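You operate a simulated robot arm through the tools that you are given. There is no shell and no other tool.

The job below is to be done with a simulated robot arm. You get a single attempt, and the scene is never put back.

Task
Call up the next order and pick it into the small tote.
Fine: press each lit green button once its cartons are in.

It is judged by the outcome, as a careful person would: the job done as asked, and still so three seconds after it is handed in. It fails if anything else is knocked over, pushed out of place, dropped, spilled or broken.

Robot
A 7-joint arm with a four-finger gripper, fixed in place. Base frame: the origin is at the foot of the arm, x ahead of it, y to its left, z up; the work surface is at about z = 330. Lengths are in mm, angles in degrees, forces in N, time in s.
With the tool pointing down near the work surface it reaches from about 100 to 900 mm from the base axis. Its first joint turns from -69.0 to 172.0 degrees. Payload 3.67 kg.
The tool frame sits at the grasp point between the pads (the TCP): z along the fingers, y along the line on which they close. The tips reach 28 mm beyond it. Largest opening 112 mm; the body of the gripper starts 73 mm behind the TCP.
Orientation is that of the tool frame in the base frame, as a unit quaternion [x, y, z, w]. With the fingers straight down and closing along the base's y, the tool's x points along the base's -x, its y along +y and its z along -z.

Tools
- The arm moves only by the tool nudge_tool. Its argument "commands" is one flat list of numbers, 7 for each row, row after row: the shift along the tool's x, y, z in units of 40 mm (1.0 is 40 mm), then the turn, a rotation vector about the tool's x, y, z in units of 8 degrees (1.0 is 8 degrees), then the closure in counts, from 0 (fully open) to 255 (shut). In form: [dx, dy, dz, ax, ay, az, fingers, dx, dy, dz, ax, ay, az, fingers, ...]. A call has 1 to 20 rows; each row shifts and turns the commanded pose from where the row before left it, along the tool's axes as they then stand. A call with a number of a shift or a turn outside -1 to 1 is refused whole. Each row takes 0.2 s and may step no farther than 50 mm and 8.6 degrees from the row before; otherwise, or with a gripper value out of range, the whole call is refused. Where a pose cannot be reached the arm comes as near as it can. A force on the tool above 40 N (or 10 N above the force at the start of the call, whichever is more), or a blocked arm, ends the call early, and 0.2 s more pass. The fingers move at their own pace and stop on an object; they squeeze with about 23 N. The grip force told is the motor's: it shows also when the fingers shut on nothing. Time passes only in rows, and 0.2 s behind the last, so rows that do not move let the fingers close. It gives the time, the measured TCP pose, the force on the tool (base axes), the opening and the grip force at its end, in the units of the frame above (readings bear some noise), with the torque about the TCP (base axes, N m) and any sound that the robot's microphone picked up, and new pictures: "views" is both (left out), scene, wrist or none.
- Cameras (640 x 400 px; columns grow to the right, rows downward): "scene" is fixed at [39, 500.2, 1510.5]; the picture's right is [-0.80, -0.60, 0.00], its down [-0.26, 0.34, -0.90] and it looks along [0.54, -0.72, -0.43] (base axes); focal length 322 px, centre (320, 200). "wrist" rides on the gripper at [60, -18, -104] in the tool frame; the picture's right is [0.29, 0.96, 0.00], its down [-0.80, 0.24, -0.55] and it looks along [-0.53, 0.16, 0.83] (tool axes); focal length 234 px, centre (320, 200). There is no depth. A picture from a camera that has moved, and an enlarged one, comes with that camera's place and axes in the base frame and with its lens. The place of the scene camera against the robot may be out by one fixed shift of up to 18 mm in any direction.
- lift_body(by): slides the trunk up (or, below 0, down) by that many mm; the arm rides with it, the base frame stays. It gives what a move gives, with no picture.
- enlarge(camera, box): a new picture of the part [left, top, right, bottom] of that camera's present view, enlarged. No time passes.
- job_done(): hands the job in; it is judged then, once.

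Places have to be worked out from the pictures, the camera data and where the tool is seen. Open the gripper and draw the arm clear of the work before you hand the job in, unless the task says otherwise.

The tools are called after ">>>" as name(argument=value, ...) on one line, values as JSON. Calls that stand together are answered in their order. nudge_tool: Moves the arm, as the interface text tells. Its arguments: {"type":"object","properties":{"commands":{"type":"array"},"views":{"type":"string","enum":["both","scene","wrist","none"]}},"required":["commands"]} The other tools are called the same way: lift_body (by) slides the trunk up or down; enlarge (camera, box) takes an enlarged picture of a part of a camera's view; job_done () hands the job in.

At the start:

```text
time_s: 0.0
position: [704.4, -60.8, 1382.7]
tcp_rot: [0.0, 1.0, 0.0, 0.0]
contact_force: [-0.3, 0.9, 0.4]
torque: [0.02, 0.03, 0.01]
grip_width: 112.0
finger_force: 0.1
trunk travel left (down, up): [-575.0, 265.0]
```

scene: 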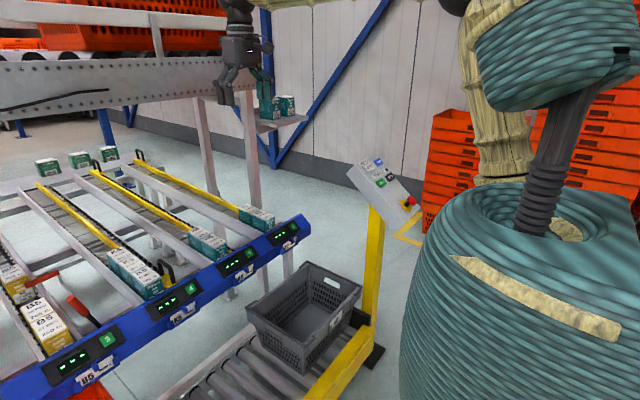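
wrist: 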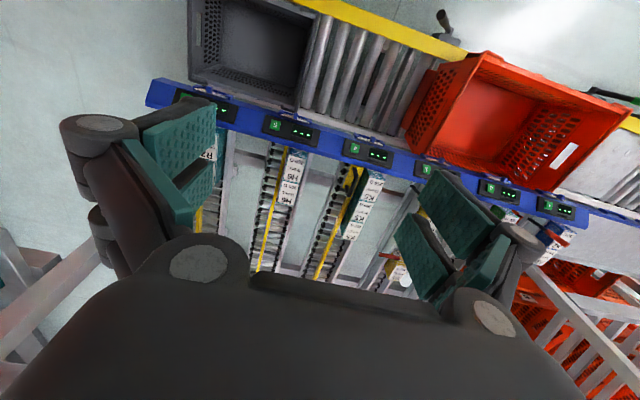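

I see a pick-to-light rack with flow lanes, a grey tote on a conveyor and a button panel on a yellow post. I take enlarged pictures to read the details before moving.

>>> enlarge(camera="scene", box=[330, 140, 440, 220])

>>> enlarge(camera="scene", box=[0, 200, 320, 400])

>>> enlarge(camera="wrist", box=[140, 60, 600, 300])

>>> enlarge(camera="scene", box=[200, 60, 320, 140])

```text
5.00 times, centred on (385, 180) of scene
camera zoom: at [39.0, 500.2, 1510.5], right [-0.8, -0.6, 0.0], down [-0.26, 0.34, -0.9], along [0.54, -0.72, -0.43], focal length 1608 px, centre (-5, 300)
```

zoom: 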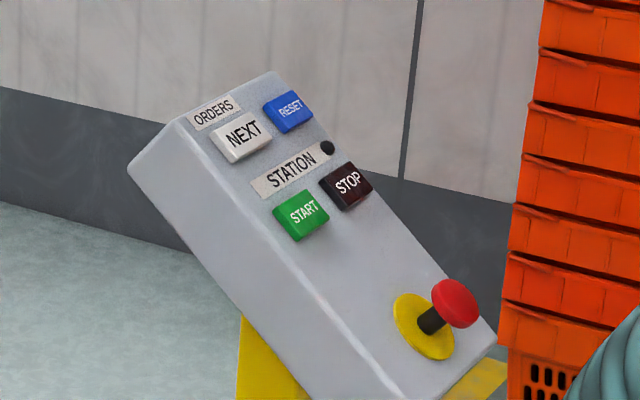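

```text
2.00 times, centred on (160, 300) of scene
camera zoom: at [39.0, 500.2, 1510.5], right [-0.8, -0.6, 0.0], down [-0.26, 0.34, -0.9], along [0.54, -0.72, -0.43], focal length 643 px, centre (640, 0)
```

zoom: 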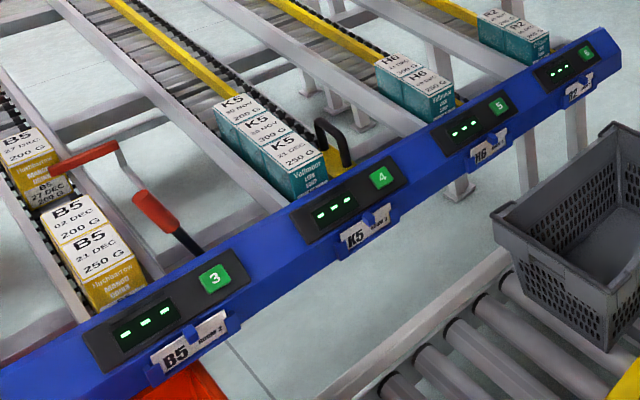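

```text
1.39 times, centred on (370, 180) of wrist
camera zoom: at [645.9, -79.8, 1486.7], right [-0.29, 0.96, 0.0], down [0.8, 0.24, 0.55], along [0.53, 0.16, -0.83], focal length 326 px, centre (250, 228)
```

zoom: 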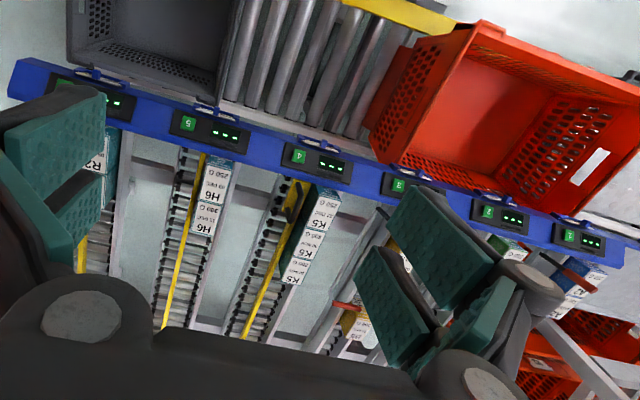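

```text
5.00 times, centred on (260, 100) of scene
camera zoom: at [39.0, 500.2, 1510.5], right [-0.8, -0.6, 0.0], down [-0.26, 0.34, -0.9], along [0.54, -0.72, -0.43], focal length 1608 px, centre (620, 700)
```

zoom: 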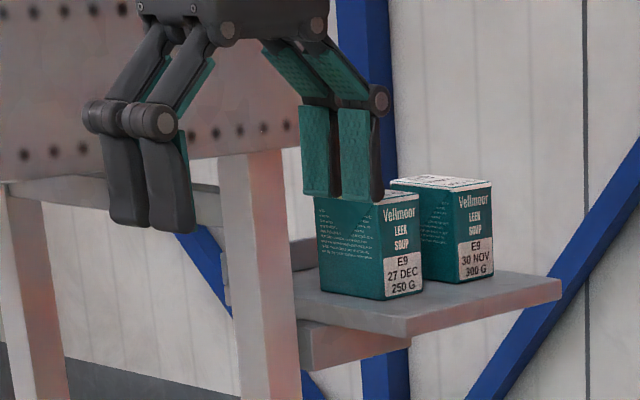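

The lane displays show "---", so no order is live yet and NEXT on the panel has to be pressed first. I judge button 4 to be near [867, 98, 807], with lane buttons about 248 mm apart along y. I move toward the panel (−y) in a small step with some yaw, so the wrist camera can see it.

>>> nudge_tool(commands=[0.3, -1, 0, 0, 0, 0, 0, 0.3, -1, 0, 0, 0, 0, 0, 0.3, -1, 0, 0, 0, 0, 0, 0.3, -1, 0, 0, 0, 0, 0, 0, 0, 0, 0, 0, 1, 0, 0, 0, 0, 0, 0, 1, 0, 0, 0, 0, 0, 0, 1, 0, 0, 0, 0, 0, 0, 1, 0], views="both")

```text
time_s: 1.8
position: [655.8, -219.5, 1381.6]
tcp_rot: [0.276, 0.961, -0.001, 0.001]
contact_force: [-0.4, 1.0, 0.6]
torque: [-0.1, 0.01, -0.02]
grip_width: 111.9
finger_force: 0.0
trunk travel left (down, up): [-575.0, 265.0]
camera wrist: at [596.2, -202.2, 1486.7], right [0.26, 0.96, 0.0], down [0.8, -0.22, 0.55], along [0.53, -0.15, -0.83], focal length 234 px, centre (320, 200)
```

scene: 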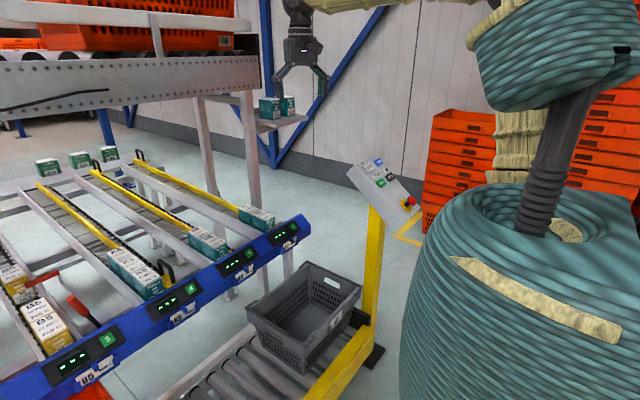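
wrist: 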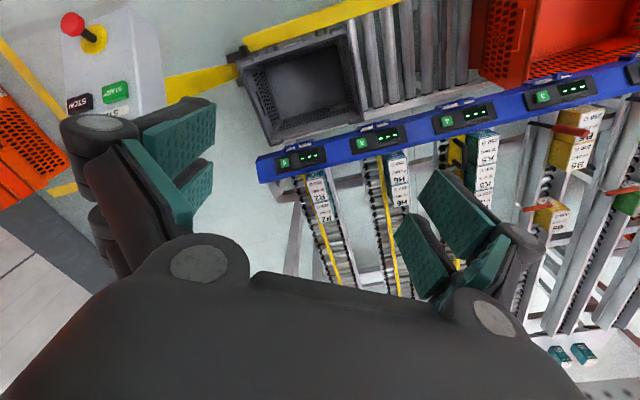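

START on the panel triangulates to about [567, -621, 985], and the panel slopes back toward +x with its normal up and toward −x. I move beside and above it to see all the buttons with the wrist camera.

>>> nudge_tool(commands=[-0.21, -0.9, 0, 0, 0, 0, 0, -0.21, -0.9, 0, 0, 0, 0, 0, -0.21, -0.9, 0, 0, 0, 0, 0, -0.21, -0.9, 0, 0, 0, 0, 0, -0.21, -0.9, 0, 0, 0, 0, 0, -0.21, -0.9, 0, 0, 0, 0, 0, -0.21, -0.9, 0, 0, 0, 0, 0, -0.21, -0.9, 0, 0, 0, 0, 0], views="both")

```text
time_s: 3.6
position: [559.8, -503.5, 1380.9]
tcp_rot: [0.275, 0.961, 0.002, 0.0]
contact_force: [0.3, 0.4, 0.1]
torque: [0.04, -0.03, -0.01]
grip_width: 112.0
finger_force: 0.0
trunk travel left (down, up): [-575.0, 265.0]
camera wrist: at [501.1, -488.6, 1485.3], right [0.26, 0.96, 0.0], down [0.8, -0.22, 0.55], along [0.53, -0.14, -0.83], focal length 234 px, centre (320, 200)
```

scene: 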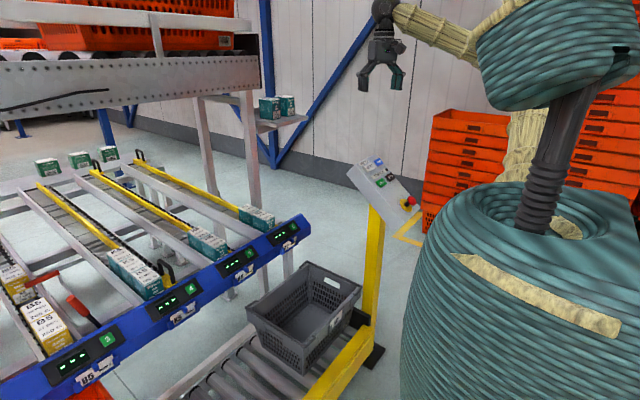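
wrist: 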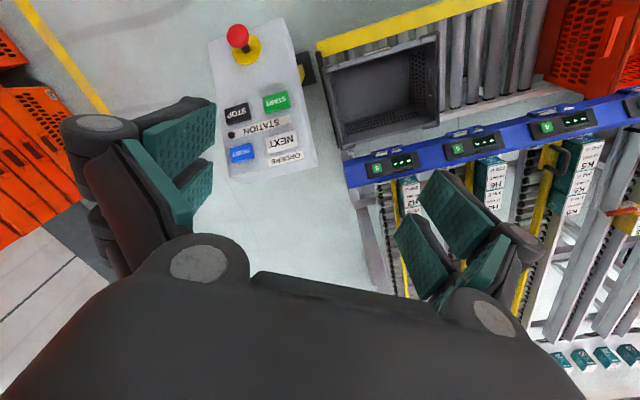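

>>> enlarge(camera="wrist", box=[200, 10, 328, 190])

>>> enlarge(camera="wrist", box=[340, 80, 640, 268])

```text
2.22 times, centred on (264, 100) of wrist
camera zoom: at [501.1, -488.6, 1485.3], right [0.26, 0.96, 0.0], down [0.8, -0.22, 0.55], along [0.53, -0.14, -0.83], focal length 520 px, centre (444, 422)
```

zoom: 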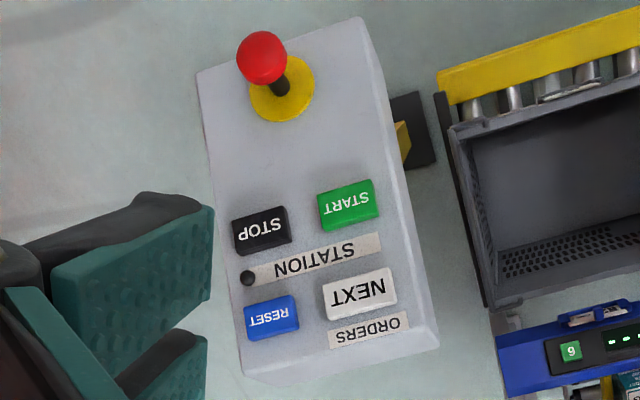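

```text
2.13 times, centred on (490, 174) of wrist
camera zoom: at [501.1, -488.6, 1485.3], right [0.26, 0.96, 0.0], down [0.8, -0.22, 0.55], along [0.53, -0.14, -0.83], focal length 498 px, centre (-42, 255)
```

zoom: 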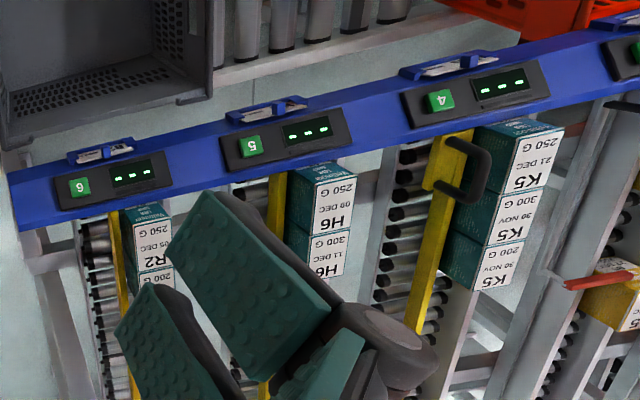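

Combining both wrist views, START is at about [568, -594, 1005]. NEXT is at about [627, -594, 1066], on a panel tilted roughly 46° facing −x and up. I un-yaw, shift over the button, lower partway, tilt the tool to match the panel and shut the fingers, then look again.

>>> nudge_tool(commands=[0, 0, 0, 0, 0, -1, 0, 0, 0, 0, 0, 0, -1, 0, 0, 0, 0, 0, 0, -1, 0, 0, 0, 0, 0, 0, -1, 0, 0, -0.758, 0, 0, 0, 0, 0, 0, -0.758, 0, 0, 0, 0, 0, 0, -0.758, 0, 0, 0, 0, 0, 0, 0, 1, 0, 0, 0, 0, 0, 0, 1, 0, 0, 0, 100, 0, 0, 1, 0, 0, 0, 255, 0, 0, 0, 0, -0.958, 0, 255, 0, 0, 0, 0, -0.958, 0, 255, 0, 0, 0, 0, -0.958, 0, 255, 0, 0, 0, 0, -0.958, 0, 255, 0, 0, 0, 0, -0.958, 0, 255, 0, 0, 0, 0, -0.958, 0, 255], views="both")

```text
time_s: 7.0
position: [561.7, -592.8, 1261.9]
tcp_rot: [0.001, 0.92, 0.0, 0.391]
contact_force: [-0.8, -0.2, -0.5]
torque: [0.0, 0.01, -0.01]
grip_width: 0.1
finger_force: 23.1
trunk travel left (down, up): [-575.0, 265.0]
camera wrist: at [445.8, -612.2, 1291.3], right [-0.2, 0.96, -0.21], down [0.15, 0.24, 0.96], along [0.97, 0.16, -0.2], focal length 234 px, centre (320, 200)
```

scene: 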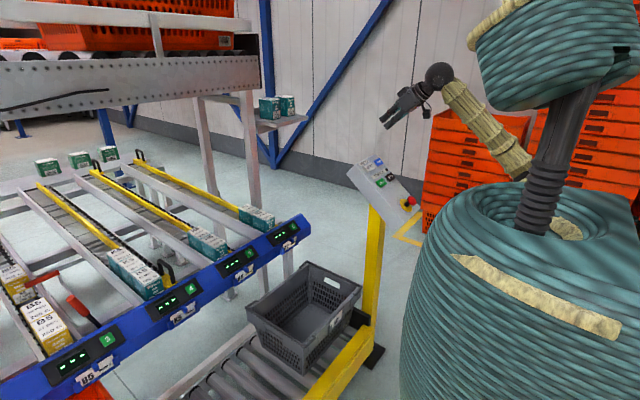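
wrist: 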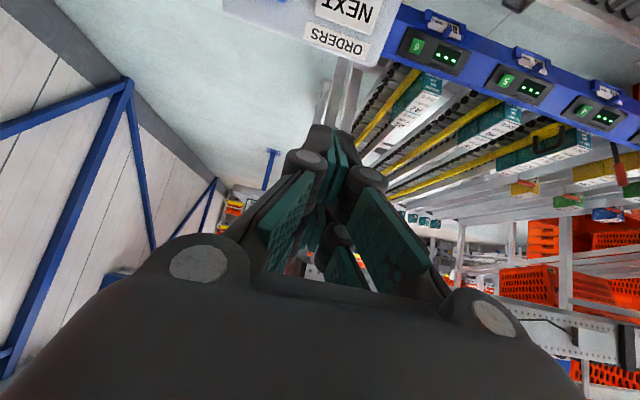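

The tool is tilted 46° and the fingers are shut. I check how the fingertips appear in both views before descending.

>>> enlarge(camera="wrist", box=[220, 0, 460, 300])

>>> enlarge(camera="scene", box=[330, 50, 490, 230])

```text
1.33 times, centred on (340, 150) of wrist
camera zoom: at [445.8, -612.2, 1291.3], right [-0.2, 0.96, -0.21], down [0.15, 0.24, 0.96], along [0.97, 0.16, -0.2], focal length 312 px, centre (293, 267)
```

zoom: 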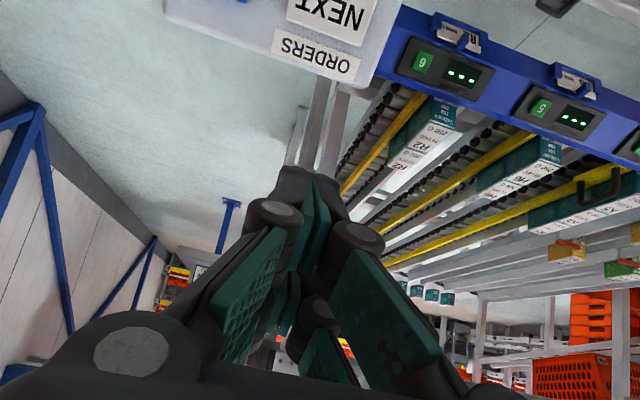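

```text
2.22 times, centred on (410, 140) of scene
camera zoom: at [39.0, 500.2, 1510.5], right [-0.8, -0.6, 0.0], down [-0.26, 0.34, -0.9], along [0.54, -0.72, -0.43], focal length 715 px, centre (120, 333)
```

zoom: 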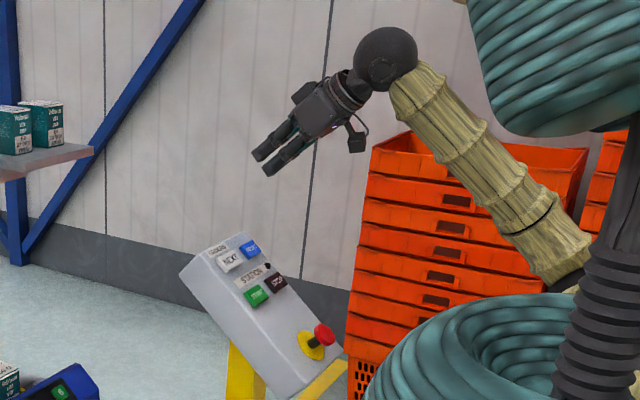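

Allowing for the scene camera's small offset, the tip position agrees with the 28 mm reach beyond the TCP. I go to about 40 mm off the NEXT button along its normal.

>>> nudge_tool(commands=[0.5975, -0.01, 0.718, 0, 0, 0, 255, 0.5975, -0.01, 0.718, 0, 0, 0, 255, 0.5975, -0.01, 0.718, 0, 0, 0, 255, 0.5975, -0.01, 0.718, 0, 0, 0, 255], views="both")

```text
time_s: 8.0
position: [577.4, -598.0, 1112.0]
tcp_rot: [0.0, 0.92, 0.0, 0.391]
contact_force: [0.1, 0.2, 0.2]
torque: [-0.01, -0.02, 0.01]
grip_width: 0.2
finger_force: 23.2
trunk travel left (down, up): [-575.0, 265.0]
camera wrist: at [462.4, -615.8, 1141.2], right [-0.2, 0.96, -0.21], down [0.16, 0.24, 0.96], along [0.97, 0.16, -0.2], focal length 234 px, centre (320, 200)
```

scene: 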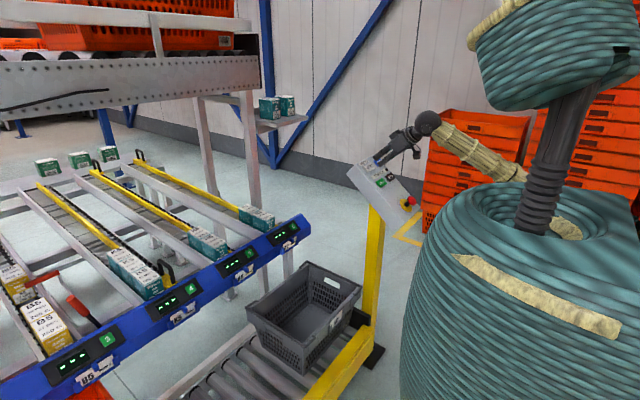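
wrist: 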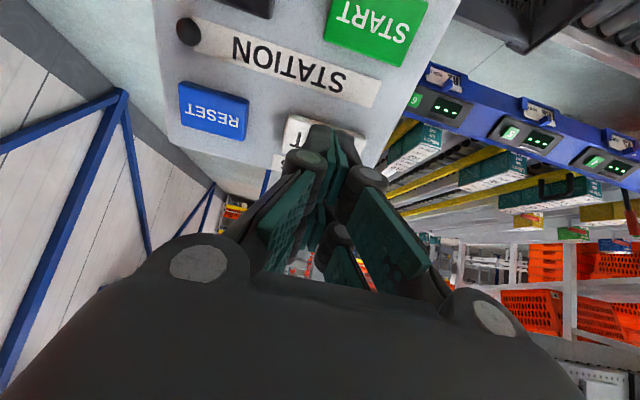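

From this view NEXT is about [628, -596, 1061], and the tip axis is within 2–3 mm of its centre with about 43 mm to go. I advance to just about contact in small steps and watch the force.

>>> nudge_tool(commands=[0, 0.06, 0.8, 0, 0, 0, 255, 0, 0, 0.1, 0, 0, 0, 255, 0, 0, 0.1, 0, 0, 0, 255, 0, 0, 0.1, 0, 0, 0, 255], views="both")

```text
time_s: 9.0
position: [608.1, -592.4, 1083.1]
tcp_rot: [0.0, 0.92, 0.001, 0.391]
contact_force: [-2.5, -1.9, 0.8]
torque: [-0.01, 0.05, 0.01]
grip_width: 5.9
finger_force: 35.6
trunk travel left (down, up): [-575.0, 265.0]
heard: click
camera wrist: at [492.2, -610.6, 1112.4], right [-0.2, 0.96, -0.21], down [0.16, 0.24, 0.96], along [0.97, 0.16, -0.2], focal length 234 px, centre (320, 200)
```

scene: 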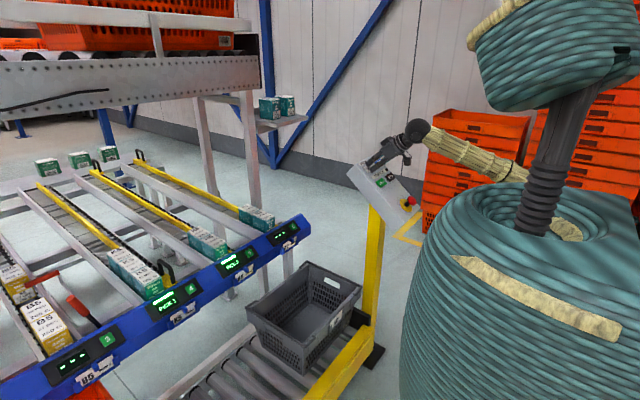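
wrist: 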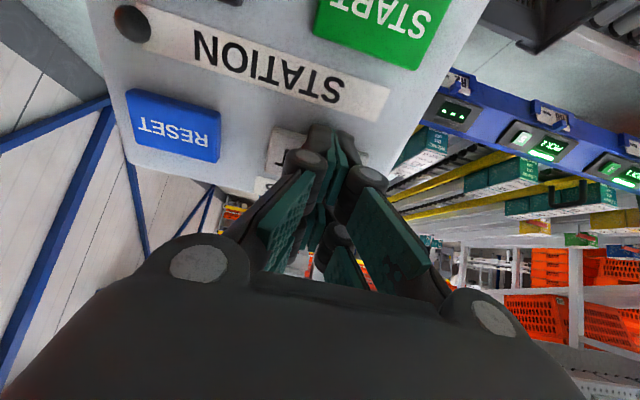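

A click was heard and displays 4 and 5 have changed, so the order is called. I back straight off the panel along the tool axis and then read the displays.

>>> nudge_tool(commands=[0, 0, -1, 0, 0, 0, 255, 0, 0, -1, 0, 0, 0, 255, 0, 0, -1, 0, 0, 0, 255], views="both")

>>> enlarge(camera="scene", box=[140, 220, 310, 320])

>>> enlarge(camera="scene", box=[0, 260, 220, 400])

```text
time_s: 9.8
position: [517.6, -592.7, 1167.9]
tcp_rot: [0.0, 0.921, 0.001, 0.39]
contact_force: [0.5, -0.5, 0.6]
torque: [-0.01, -0.02, 0.0]
grip_width: 0.0
finger_force: 35.7
trunk travel left (down, up): [-575.0, 265.0]
camera wrist: at [401.6, -612.0, 1198.1], right [-0.2, 0.96, -0.21], down [0.16, 0.24, 0.96], along [0.97, 0.16, -0.2], focal length 234 px, centre (320, 200)
```

scene: 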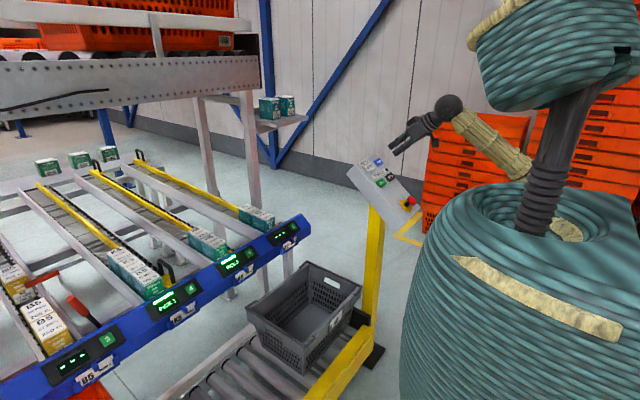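
wrist: 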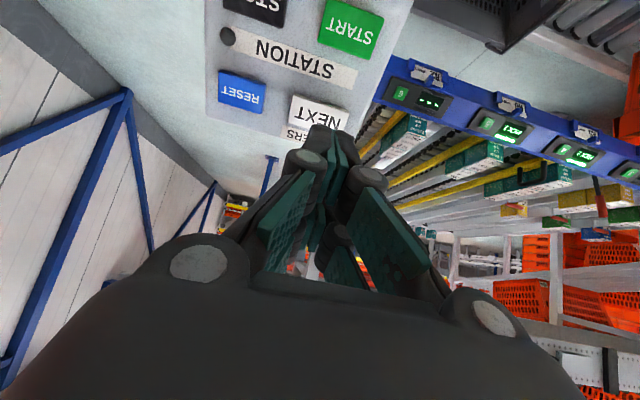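

```text
3.76 times, centred on (225, 270) of scene
camera zoom: at [39.0, 500.2, 1510.5], right [-0.8, -0.6, 0.0], down [-0.26, 0.34, -0.9], along [0.54, -0.72, -0.43], focal length 1211 px, centre (678, -64)
```

zoom: 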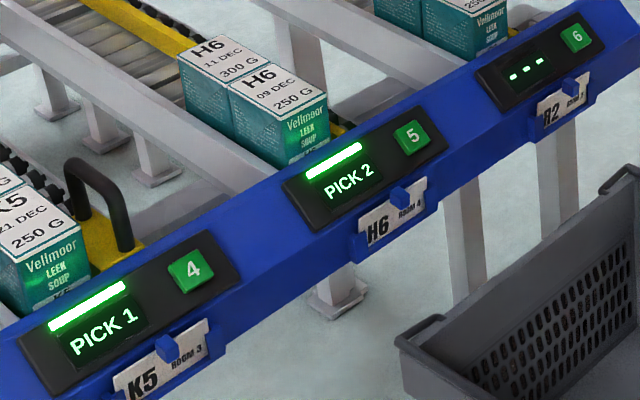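

```text
2.86 times, centred on (110, 330) of scene
camera zoom: at [39.0, 500.2, 1510.5], right [-0.8, -0.6, 0.0], down [-0.26, 0.34, -0.9], along [0.54, -0.72, -0.43], focal length 919 px, centre (920, -171)
```

zoom: 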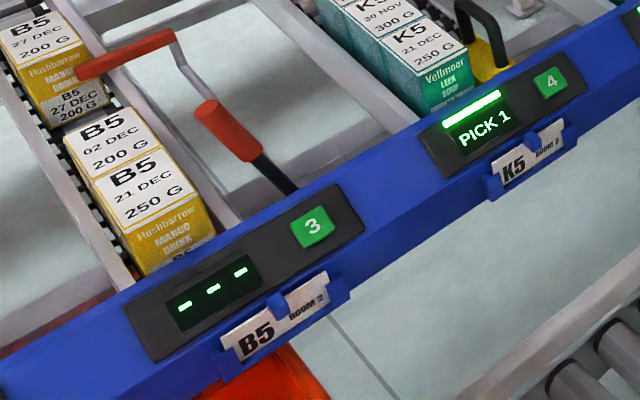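

The order shows PICK 1 at lane 4 (K5) and PICK 2 at lane 5 (H6). Lanes 3 and 6 are blank, and lanes 1 and 2 I still have to see. I check the tote label, the carton codes and lanes 1–2.

>>> enlarge(camera="scene", box=[240, 250, 400, 360])

>>> enlarge(camera="scene", box=[90, 190, 290, 310])

>>> enlarge(camera="wrist", box=[380, 40, 640, 260])

>>> enlarge(camera="scene", box=[0, 0, 260, 180])

```text
3.64 times, centred on (320, 305) of scene
camera zoom: at [39.0, 500.2, 1510.5], right [-0.8, -0.6, 0.0], down [-0.26, 0.34, -0.9], along [0.54, -0.72, -0.43], focal length 1169 px, centre (320, -182)
```

zoom: 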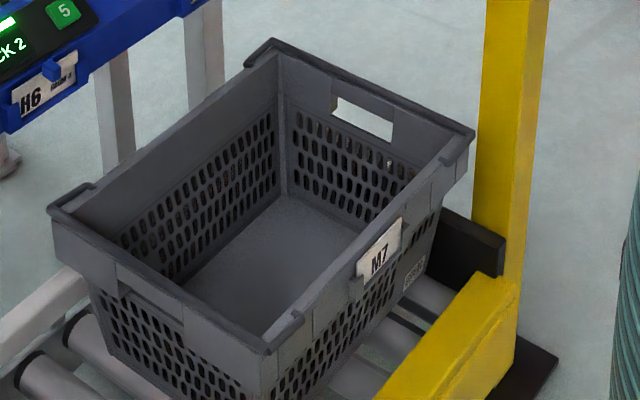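

```text
3.20 times, centred on (190, 250) of scene
camera zoom: at [39.0, 500.2, 1510.5], right [-0.8, -0.6, 0.0], down [-0.26, 0.34, -0.9], along [0.54, -0.72, -0.43], focal length 1029 px, centre (736, 40)
```

zoom: 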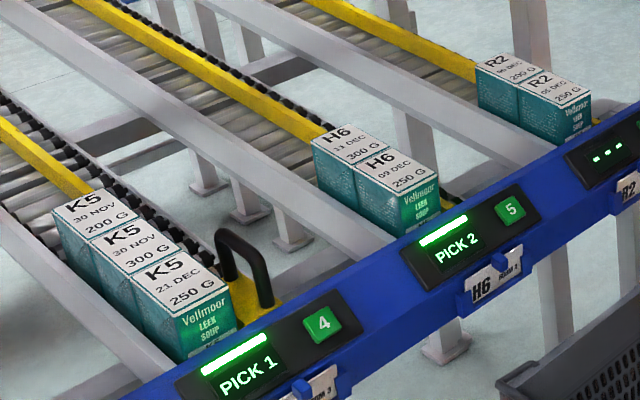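

```text
1.82 times, centred on (510, 150) of wrist
camera zoom: at [401.6, -612.0, 1198.1], right [-0.2, 0.96, -0.21], down [0.16, 0.24, 0.96], along [0.97, 0.16, -0.2], focal length 426 px, centre (-26, 291)
```

zoom: 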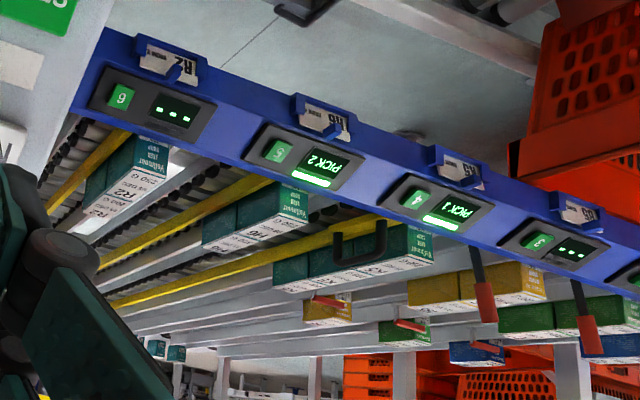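

```text
2.22 times, centred on (130, 90) of scene
camera zoom: at [39.0, 500.2, 1510.5], right [-0.8, -0.6, 0.0], down [-0.26, 0.34, -0.9], along [0.54, -0.72, -0.43], focal length 715 px, centre (742, 444)
```

zoom: 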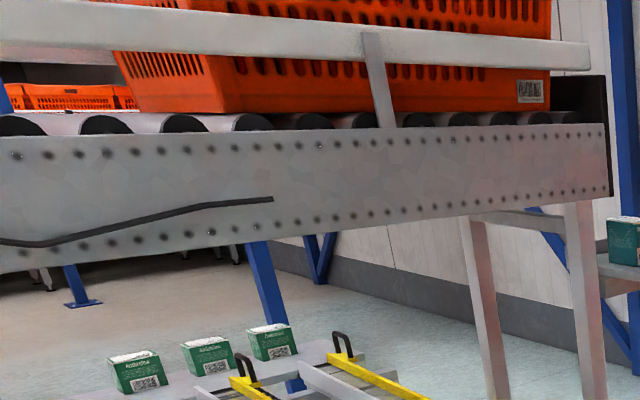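

K5 lane shows three cartons and H6 two, all with matching codes. Before moving over the lanes I need to know where the overhead beam is, so I look at the lower right of the wrist view.

>>> enlarge(camera="wrist", box=[440, 200, 640, 400])

>>> enlarge(camera="scene", box=[140, 0, 330, 240])

```text
2.00 times, centred on (540, 300) of wrist
camera zoom: at [401.6, -612.0, 1198.1], right [-0.2, 0.96, -0.21], down [0.16, 0.24, 0.96], along [0.97, 0.16, -0.2], focal length 468 px, centre (-120, 0)
```

zoom: 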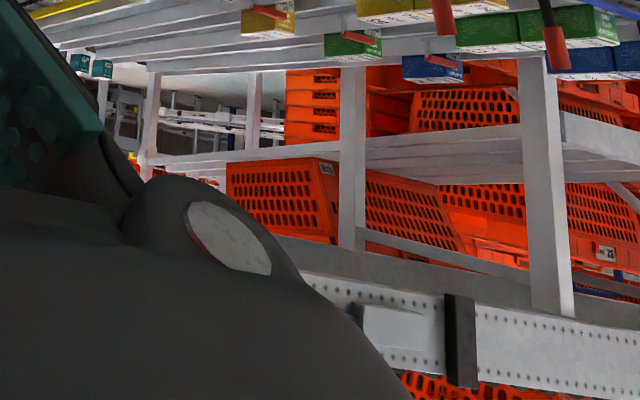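

```text
1.67 times, centred on (235, 120) of scene
camera zoom: at [39.0, 500.2, 1510.5], right [-0.8, -0.6, 0.0], down [-0.26, 0.34, -0.9], along [0.54, -0.72, -0.43], focal length 536 px, centre (462, 333)
```

zoom: 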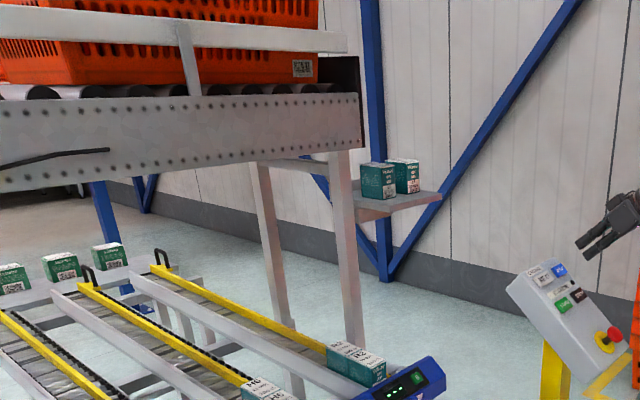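

The overhead beam works out to about x ≈ 1150, z ≈ 1335, well beyond where I need to work. I raise the tool, un-tilt it and travel back toward lanes 4–5 to look from above.

>>> nudge_tool(commands=[-0.719, 0, -0.695, 0, 0, 0, 255, -0.719, 0, -0.695, 0, 0, 0, 200, 0, 0, 0, 0, 0.958, 0, 0, 0, 0, 0, 0, 0.958, 0, 0, 0, 0, 0, 0, 0.958, 0, 0, 0, 0, 0, 0, 0.958, 0, 0, 0, 0, 0, 0, 0.958, 0, 0, 0, 0, 0, 0, 0.958, 0, 0, -0.35, 1, 0, 0, 0, 0, 0, -0.35, 1, 0, 0, 0, 0, 0, -0.35, 1, 0, 0, 0, 0, 0, -0.35, 1, 0, 0, 0, 0, 0, -0.35, 1, 0, 0, 0, 0, 0, -0.35, 1, 0, 0, 0, 0, 0, -0.35, 1, 0, 0, 0, 0, 0, -0.35, 1, 0, 0, 0, 0, 0, -0.35, 1, 0, 0, 0, 0, 0, -0.35, 1, 0, 0, 0, 0, 0, -0.35, 1, 0, 0, 0, 0, 0, -0.35, 1, 0, 0, 0, 0, 0], views="both")

```text
time_s: 14.0
position: [698.4, -101.7, 1249.2]
tcp_rot: [0.0, 1.0, -0.001, -0.001]
contact_force: [0.2, 0.1, 0.3]
torque: [-0.05, -0.02, -0.01]
grip_width: 112.0
finger_force: 0.1
out of reach, approached as far as the arm can: row 7, 8
trunk travel left (down, up): [-575.0, 265.0]
camera wrist: at [639.3, -118.9, 1351.8], right [-0.29, 0.96, 0.0], down [0.8, 0.24, 0.55], along [0.53, 0.16, -0.83], focal length 234 px, centre (320, 200)
```

scene: 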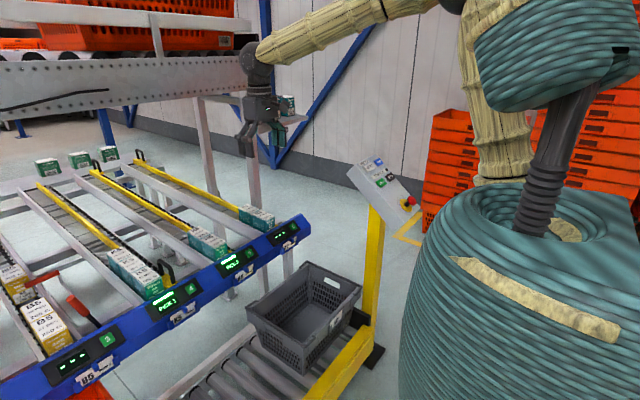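
wrist: 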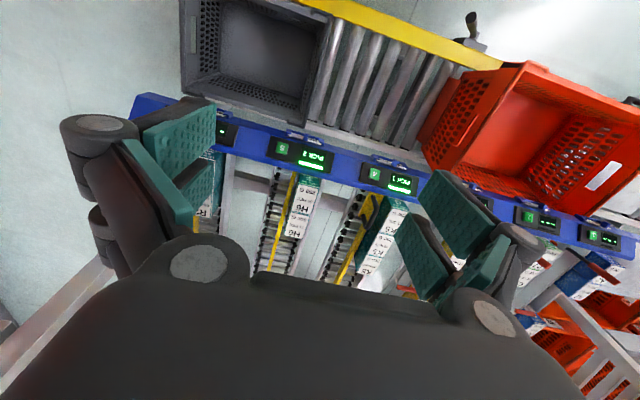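

The arm ended where I wanted, vertical at [698, -102, 1249]. I enlarge the displays and lanes to check lanes 1 and 2.

>>> enlarge(camera="wrist", box=[460, 150, 640, 300])

>>> enlarge(camera="wrist", box=[200, 110, 460, 300])

```text
2.67 times, centred on (550, 225) of wrist
camera zoom: at [639.3, -118.9, 1351.8], right [-0.29, 0.96, 0.0], down [0.8, 0.24, 0.55], along [0.53, 0.16, -0.83], focal length 624 px, centre (-293, 133)
```

zoom: 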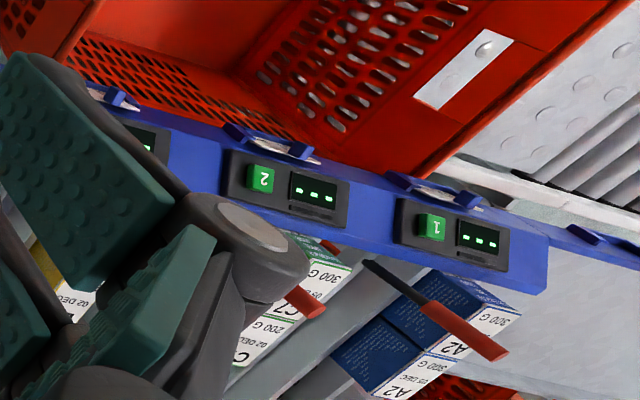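

```text
2.11 times, centred on (330, 205) of wrist
camera zoom: at [639.3, -118.9, 1351.8], right [-0.29, 0.96, 0.0], down [0.8, 0.24, 0.55], along [0.53, 0.16, -0.83], focal length 493 px, centre (299, 190)
```

zoom: 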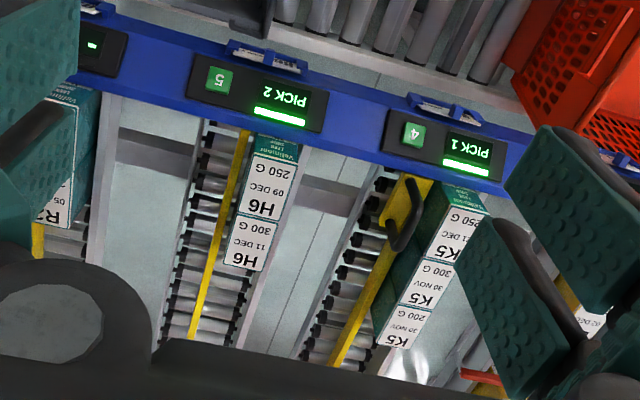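

Only lanes 4 (PICK 1, K5) and 5 (PICK 2, H6) are lit; the other four show "---". The H6 front carton's top is near [948, -64, 870], about 52 mm wide in y and 86 mm long. I move in closer to measure cartons and clearances and to test the reach.

>>> nudge_tool(commands=[-0.61, 0.41, 0.745, 0, 0, 0, 0, -0.61, 0.41, 0.745, 0, 0, 0, 0, -0.61, 0.41, 0.745, 0, 0, 0, 0, -0.61, 0.41, 0.745, 0, 0, 0, 0, -0.61, 0.41, 0.745, 0, 0, 0, 0], views="both")

>>> enlarge(camera="wrist", box=[200, 60, 460, 290])

```text
time_s: 15.2
position: [819.6, -22.0, 1097.0]
tcp_rot: [0.0, 1.0, 0.0, 0.0]
contact_force: [0.5, -0.1, 0.2]
torque: [0.01, 0.04, -0.03]
grip_width: 111.9
finger_force: 0.1
trunk travel left (down, up): [-575.0, 265.0]
camera wrist: at [761.0, -39.8, 1202.5], right [-0.29, 0.96, 0.0], down [0.8, 0.24, 0.55], along [0.53, 0.16, -0.83], focal length 234 px, centre (320, 200)
```

scene: 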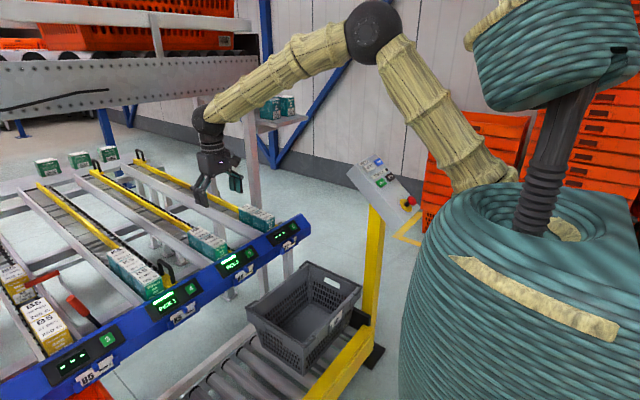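
wrist: 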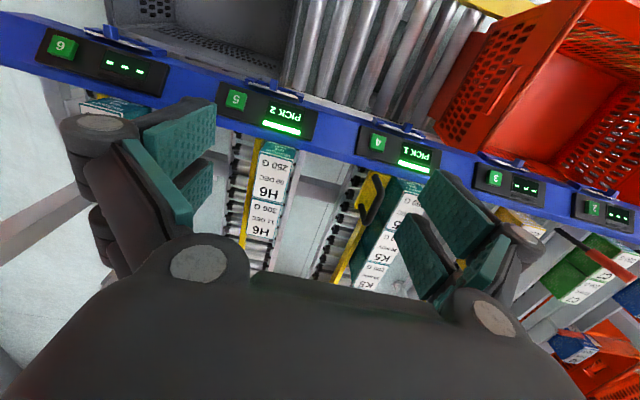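

```text
1.74 times, centred on (330, 175) of wrist
camera zoom: at [761.0, -39.8, 1202.5], right [-0.29, 0.96, 0.0], down [0.8, 0.24, 0.55], along [0.53, 0.16, -0.83], focal length 407 px, centre (303, 244)
```

zoom: 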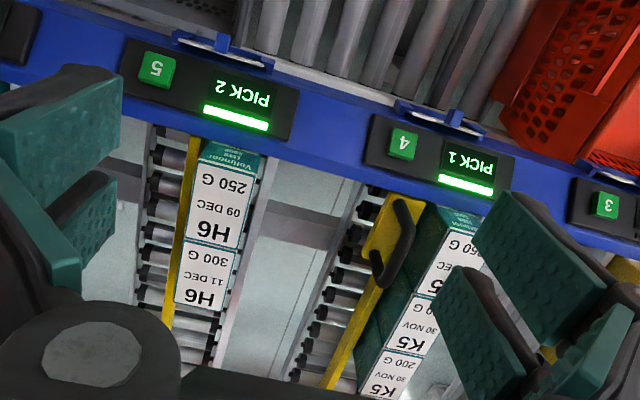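

The wrist views put the H6 front carton's top at about [968, -62, 850], 85 long by 55 wide, with the second carton right behind it. I need to know how tall the yellow guide bar beside it is, so I enlarge the scene view there.

>>> enlarge(camera="scene", box=[170, 215, 250, 275])

>>> enlarge(camera="scene", box=[95, 235, 185, 305])

>>> enlarge(camera="scene", box=[160, 80, 290, 220])

```text
6.67 times, centred on (210, 245) of scene
camera zoom: at [39.0, 500.2, 1510.5], right [-0.8, -0.6, 0.0], down [-0.26, 0.34, -0.9], along [0.54, -0.72, -0.43], focal length 2144 px, centre (1053, -100)
```

zoom: 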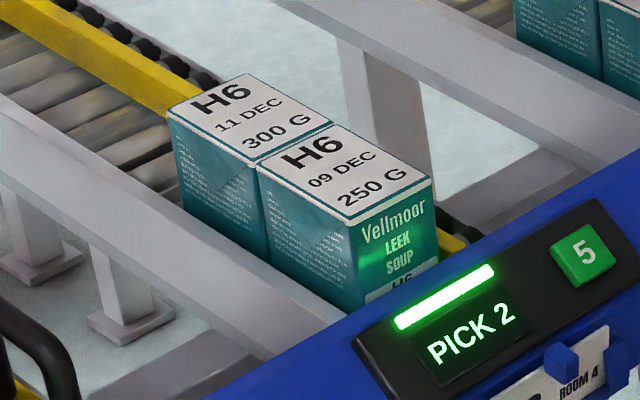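

```text
5.71 times, centred on (140, 270) of scene
camera zoom: at [39.0, 500.2, 1510.5], right [-0.8, -0.6, 0.0], down [-0.26, 0.34, -0.9], along [0.54, -0.72, -0.43], focal length 1838 px, centre (1349, -200)
```

zoom: 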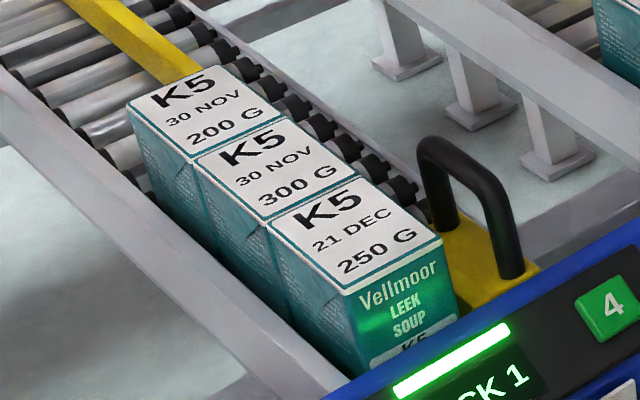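

```text
2.86 times, centred on (225, 150) of scene
camera zoom: at [39.0, 500.2, 1510.5], right [-0.8, -0.6, 0.0], down [-0.26, 0.34, -0.9], along [0.54, -0.72, -0.43], focal length 919 px, centre (591, 343)
```

zoom: 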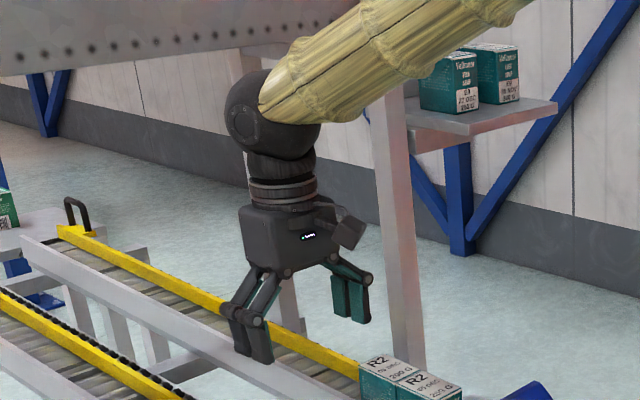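

I can see the yellow bars run low along the −y side of the cartons, and lane 4 has a black U-handle at its front end. I enlarge the wrist view there to measure the clearances.

>>> enlarge(camera="wrist", box=[330, 150, 440, 290])

>>> enlarge(camera="wrist", box=[220, 120, 320, 280])

```text
2.86 times, centred on (385, 220) of wrist
camera zoom: at [761.0, -39.8, 1202.5], right [-0.29, 0.96, 0.0], down [0.8, 0.24, 0.55], along [0.53, 0.16, -0.83], focal length 669 px, centre (134, 143)
```

zoom: 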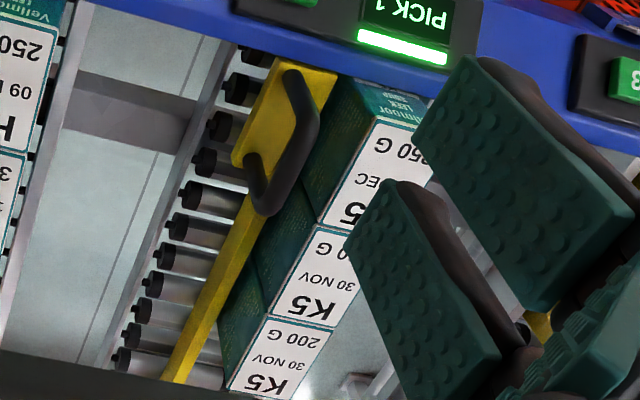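

```text
2.50 times, centred on (270, 200) of wrist
camera zoom: at [761.0, -39.8, 1202.5], right [-0.29, 0.96, 0.0], down [0.8, 0.24, 0.55], along [0.53, 0.16, -0.83], focal length 585 px, centre (445, 200)
```

zoom: 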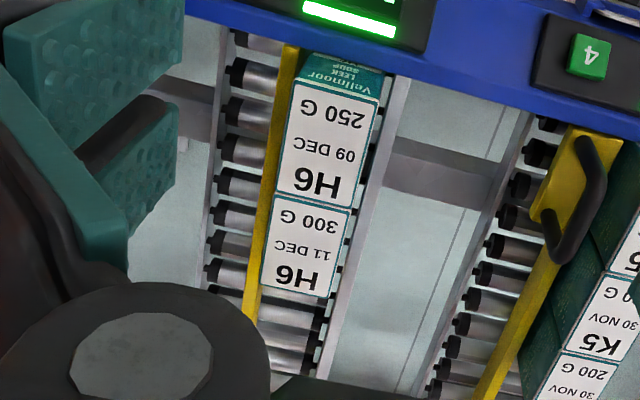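

The carton tops are at about z = 850, the bars at about z = 790 and the lane rail at about z = 815, so a shallow grip of around 30 mm on the y sides is clear. I do H6 first. I move above its front carton with the fingers at about 76 mm, which also tests the reach.

>>> nudge_tool(commands=[-0.74, -0.2, 0.835, 0, 0, 0, 82, -0.74, -0.2, 0.835, 0, 0, 0, 82, -0.74, -0.2, 0.835, 0, 0, 0, 82, -0.74, -0.2, 0.835, 0, 0, 0, 82, -0.74, -0.2, 0.835, 0, 0, 0, 82], views="both")

>>> enlarge(camera="wrist", box=[200, 40, 460, 260])

```text
time_s: 16.4
position: [971.3, -63.6, 925.8]
tcp_rot: [0.001, 1.0, 0.0, -0.001]
contact_force: [0.2, -0.6, -0.8]
torque: [0.0, 0.07, -0.01]
grip_width: 75.8
finger_force: 0.1
trunk travel left (down, up): [-575.0, 265.0]
camera wrist: at [912.1, -82.2, 1030.0], right [-0.29, 0.96, 0.0], down [0.8, 0.24, 0.55], along [0.53, 0.16, -0.83], focal length 234 px, centre (320, 200)
```

scene: 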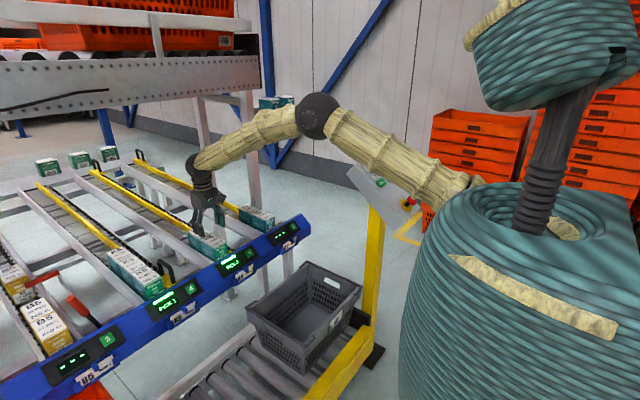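
wrist: 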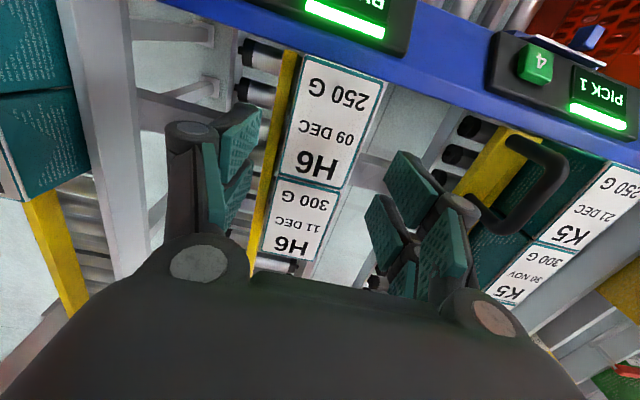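

```text
1.82 times, centred on (330, 150) of wrist
camera zoom: at [912.1, -82.2, 1030.0], right [-0.29, 0.96, 0.0], down [0.8, 0.24, 0.55], along [0.53, 0.16, -0.83], focal length 426 px, centre (302, 291)
```

zoom: 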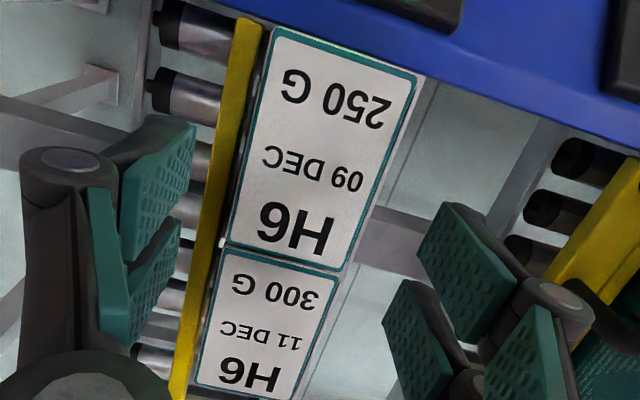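

The front H6 carton's top works out to centre [961, -63], z ≈ 862, about 53 by 83 mm and level. I shift 9 mm back in x, descend until the tips overlap it by about 28 mm, and check before closing.

>>> nudge_tool(commands=[0.23, 0, 0.5, 0, 0, 0, 82, 0, 0, 0.5, 0, 0, 0, 82, 0, 0, 0.35, 0, 0, 0, 82, 0, 0, 0.25, 0, 0, 0, 82], views="both")

>>> enlarge(camera="scene", box=[160, 150, 280, 280])

```text
time_s: 17.4
position: [956.2, -63.5, 864.4]
tcp_rot: [0.0, 1.0, 0.0, 0.0]
contact_force: [-0.1, 0.0, 0.6]
torque: [-0.03, -0.01, 0.01]
grip_width: 76.1
finger_force: 0.1
trunk travel left (down, up): [-575.0, 265.0]
camera wrist: at [898.0, -82.0, 968.2], right [-0.29, 0.96, 0.0], down [0.8, 0.24, 0.55], along [0.53, 0.16, -0.83], focal length 234 px, centre (320, 200)
```

scene: 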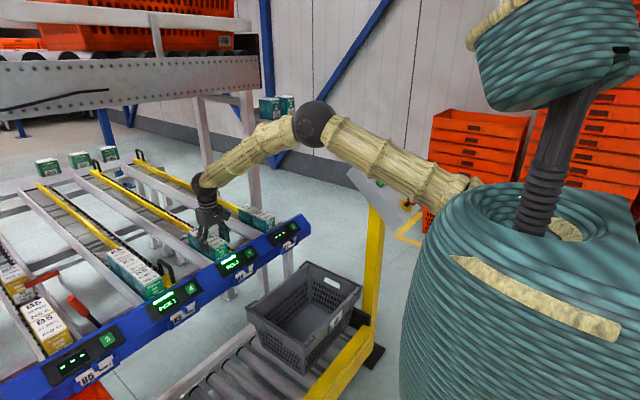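
wrist: 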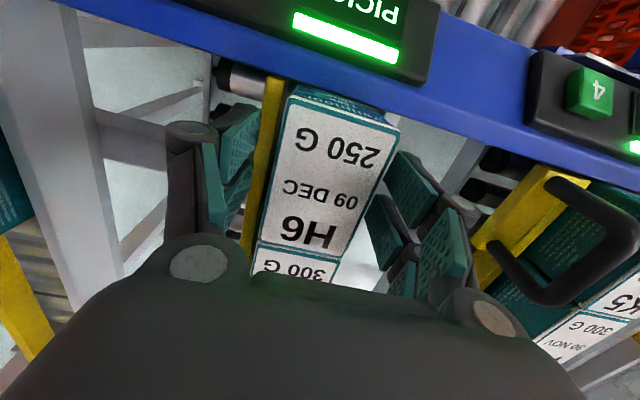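

```text
3.08 times, centred on (220, 215) of scene
camera zoom: at [39.0, 500.2, 1510.5], right [-0.8, -0.6, 0.0], down [-0.26, 0.34, -0.9], along [0.54, -0.72, -0.43], focal length 989 px, centre (628, 154)
```

zoom: 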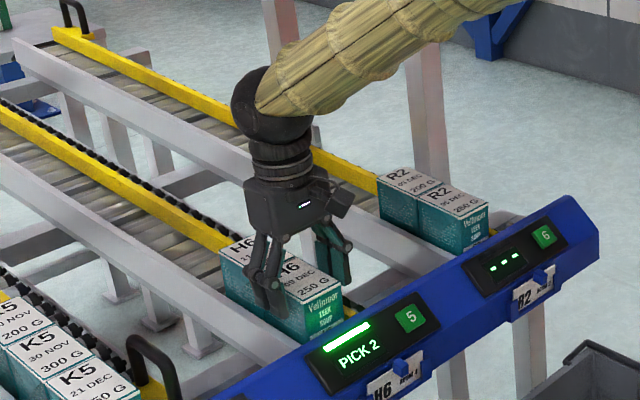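

The fingers straddle the front carton, centred within about 2 mm. I narrow the opening to about 64 mm to stay clear of the rail, go 8 mm deeper, then close on it.

>>> nudge_tool(commands=[-0.08, -0.03, 0, 0, 0, 0, 109, 0, 0, 0.1, 0, 0, 0, 109, 0, 0, 0.1, 0, 0, 0, 109, 0, 0, 0, 0, 0, 0, 255, 0, 0, 0, 0, 0, 0, 255, 0, 0, 0, 0, 0, 0, 255], views="both")

```text
time_s: 18.8
position: [962.0, -64.4, 856.3]
tcp_rot: [0.0, 1.0, 0.0, 0.0]
contact_force: [1.7, 0.4, 1.2]
torque: [0.09, 0.03, -0.01]
grip_width: 54.6
finger_force: 23.2
trunk travel left (down, up): [-575.0, 265.0]
camera wrist: at [902.0, -83.4, 961.5], right [-0.29, 0.96, 0.0], down [0.8, 0.24, 0.55], along [0.53, 0.16, -0.83], focal length 234 px, centre (320, 200)
```

scene: 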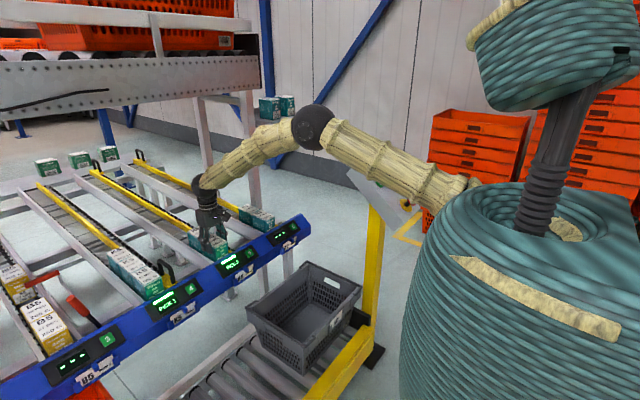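
wrist: 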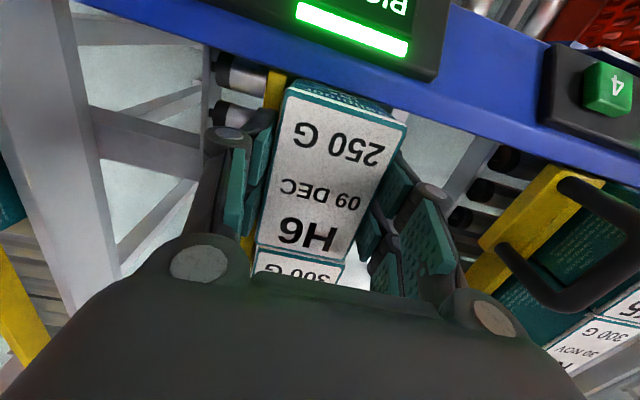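

It is gripped: width 54.6 mm, force 23 N. I lift straight up and watch what the second carton does.

>>> nudge_tool(commands=[0, 0, -0.25, 0, 0, 0, 255, 0, 0, -0.4, 0, 0, 0, 255, 0, 0, -0.6, 0, 0, 0, 255, 0, 0, -0.8, 0, 0, 0, 255, 0, 0, -0.9, 0, 0, 0, 255, 0, 0, -0.9, 0, 0, 0, 255], views="both")

```text
time_s: 20.2
position: [959.9, -61.3, 1013.8]
tcp_rot: [0.001, 1.0, 0.0, 0.0]
contact_force: [-0.6, -0.1, 1.0]
torque: [0.0, -0.01, 0.0]
grip_width: 0.1
finger_force: 23.1
trunk travel left (down, up): [-575.0, 265.0]
camera wrist: at [900.6, -80.9, 1118.7], right [-0.29, 0.96, 0.0], down [0.8, 0.24, 0.55], along [0.53, 0.16, -0.83], focal length 234 px, centre (320, 200)
```

scene: 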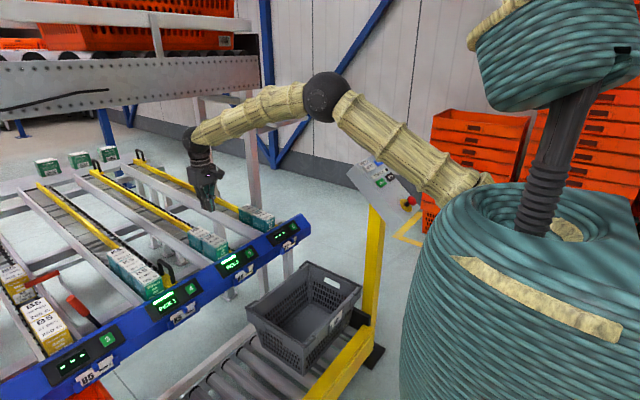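
wrist: 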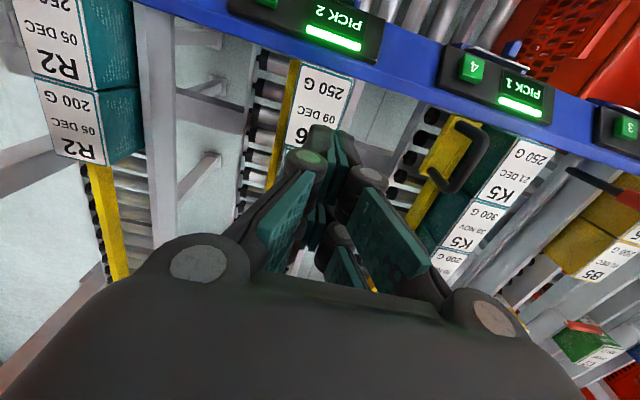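

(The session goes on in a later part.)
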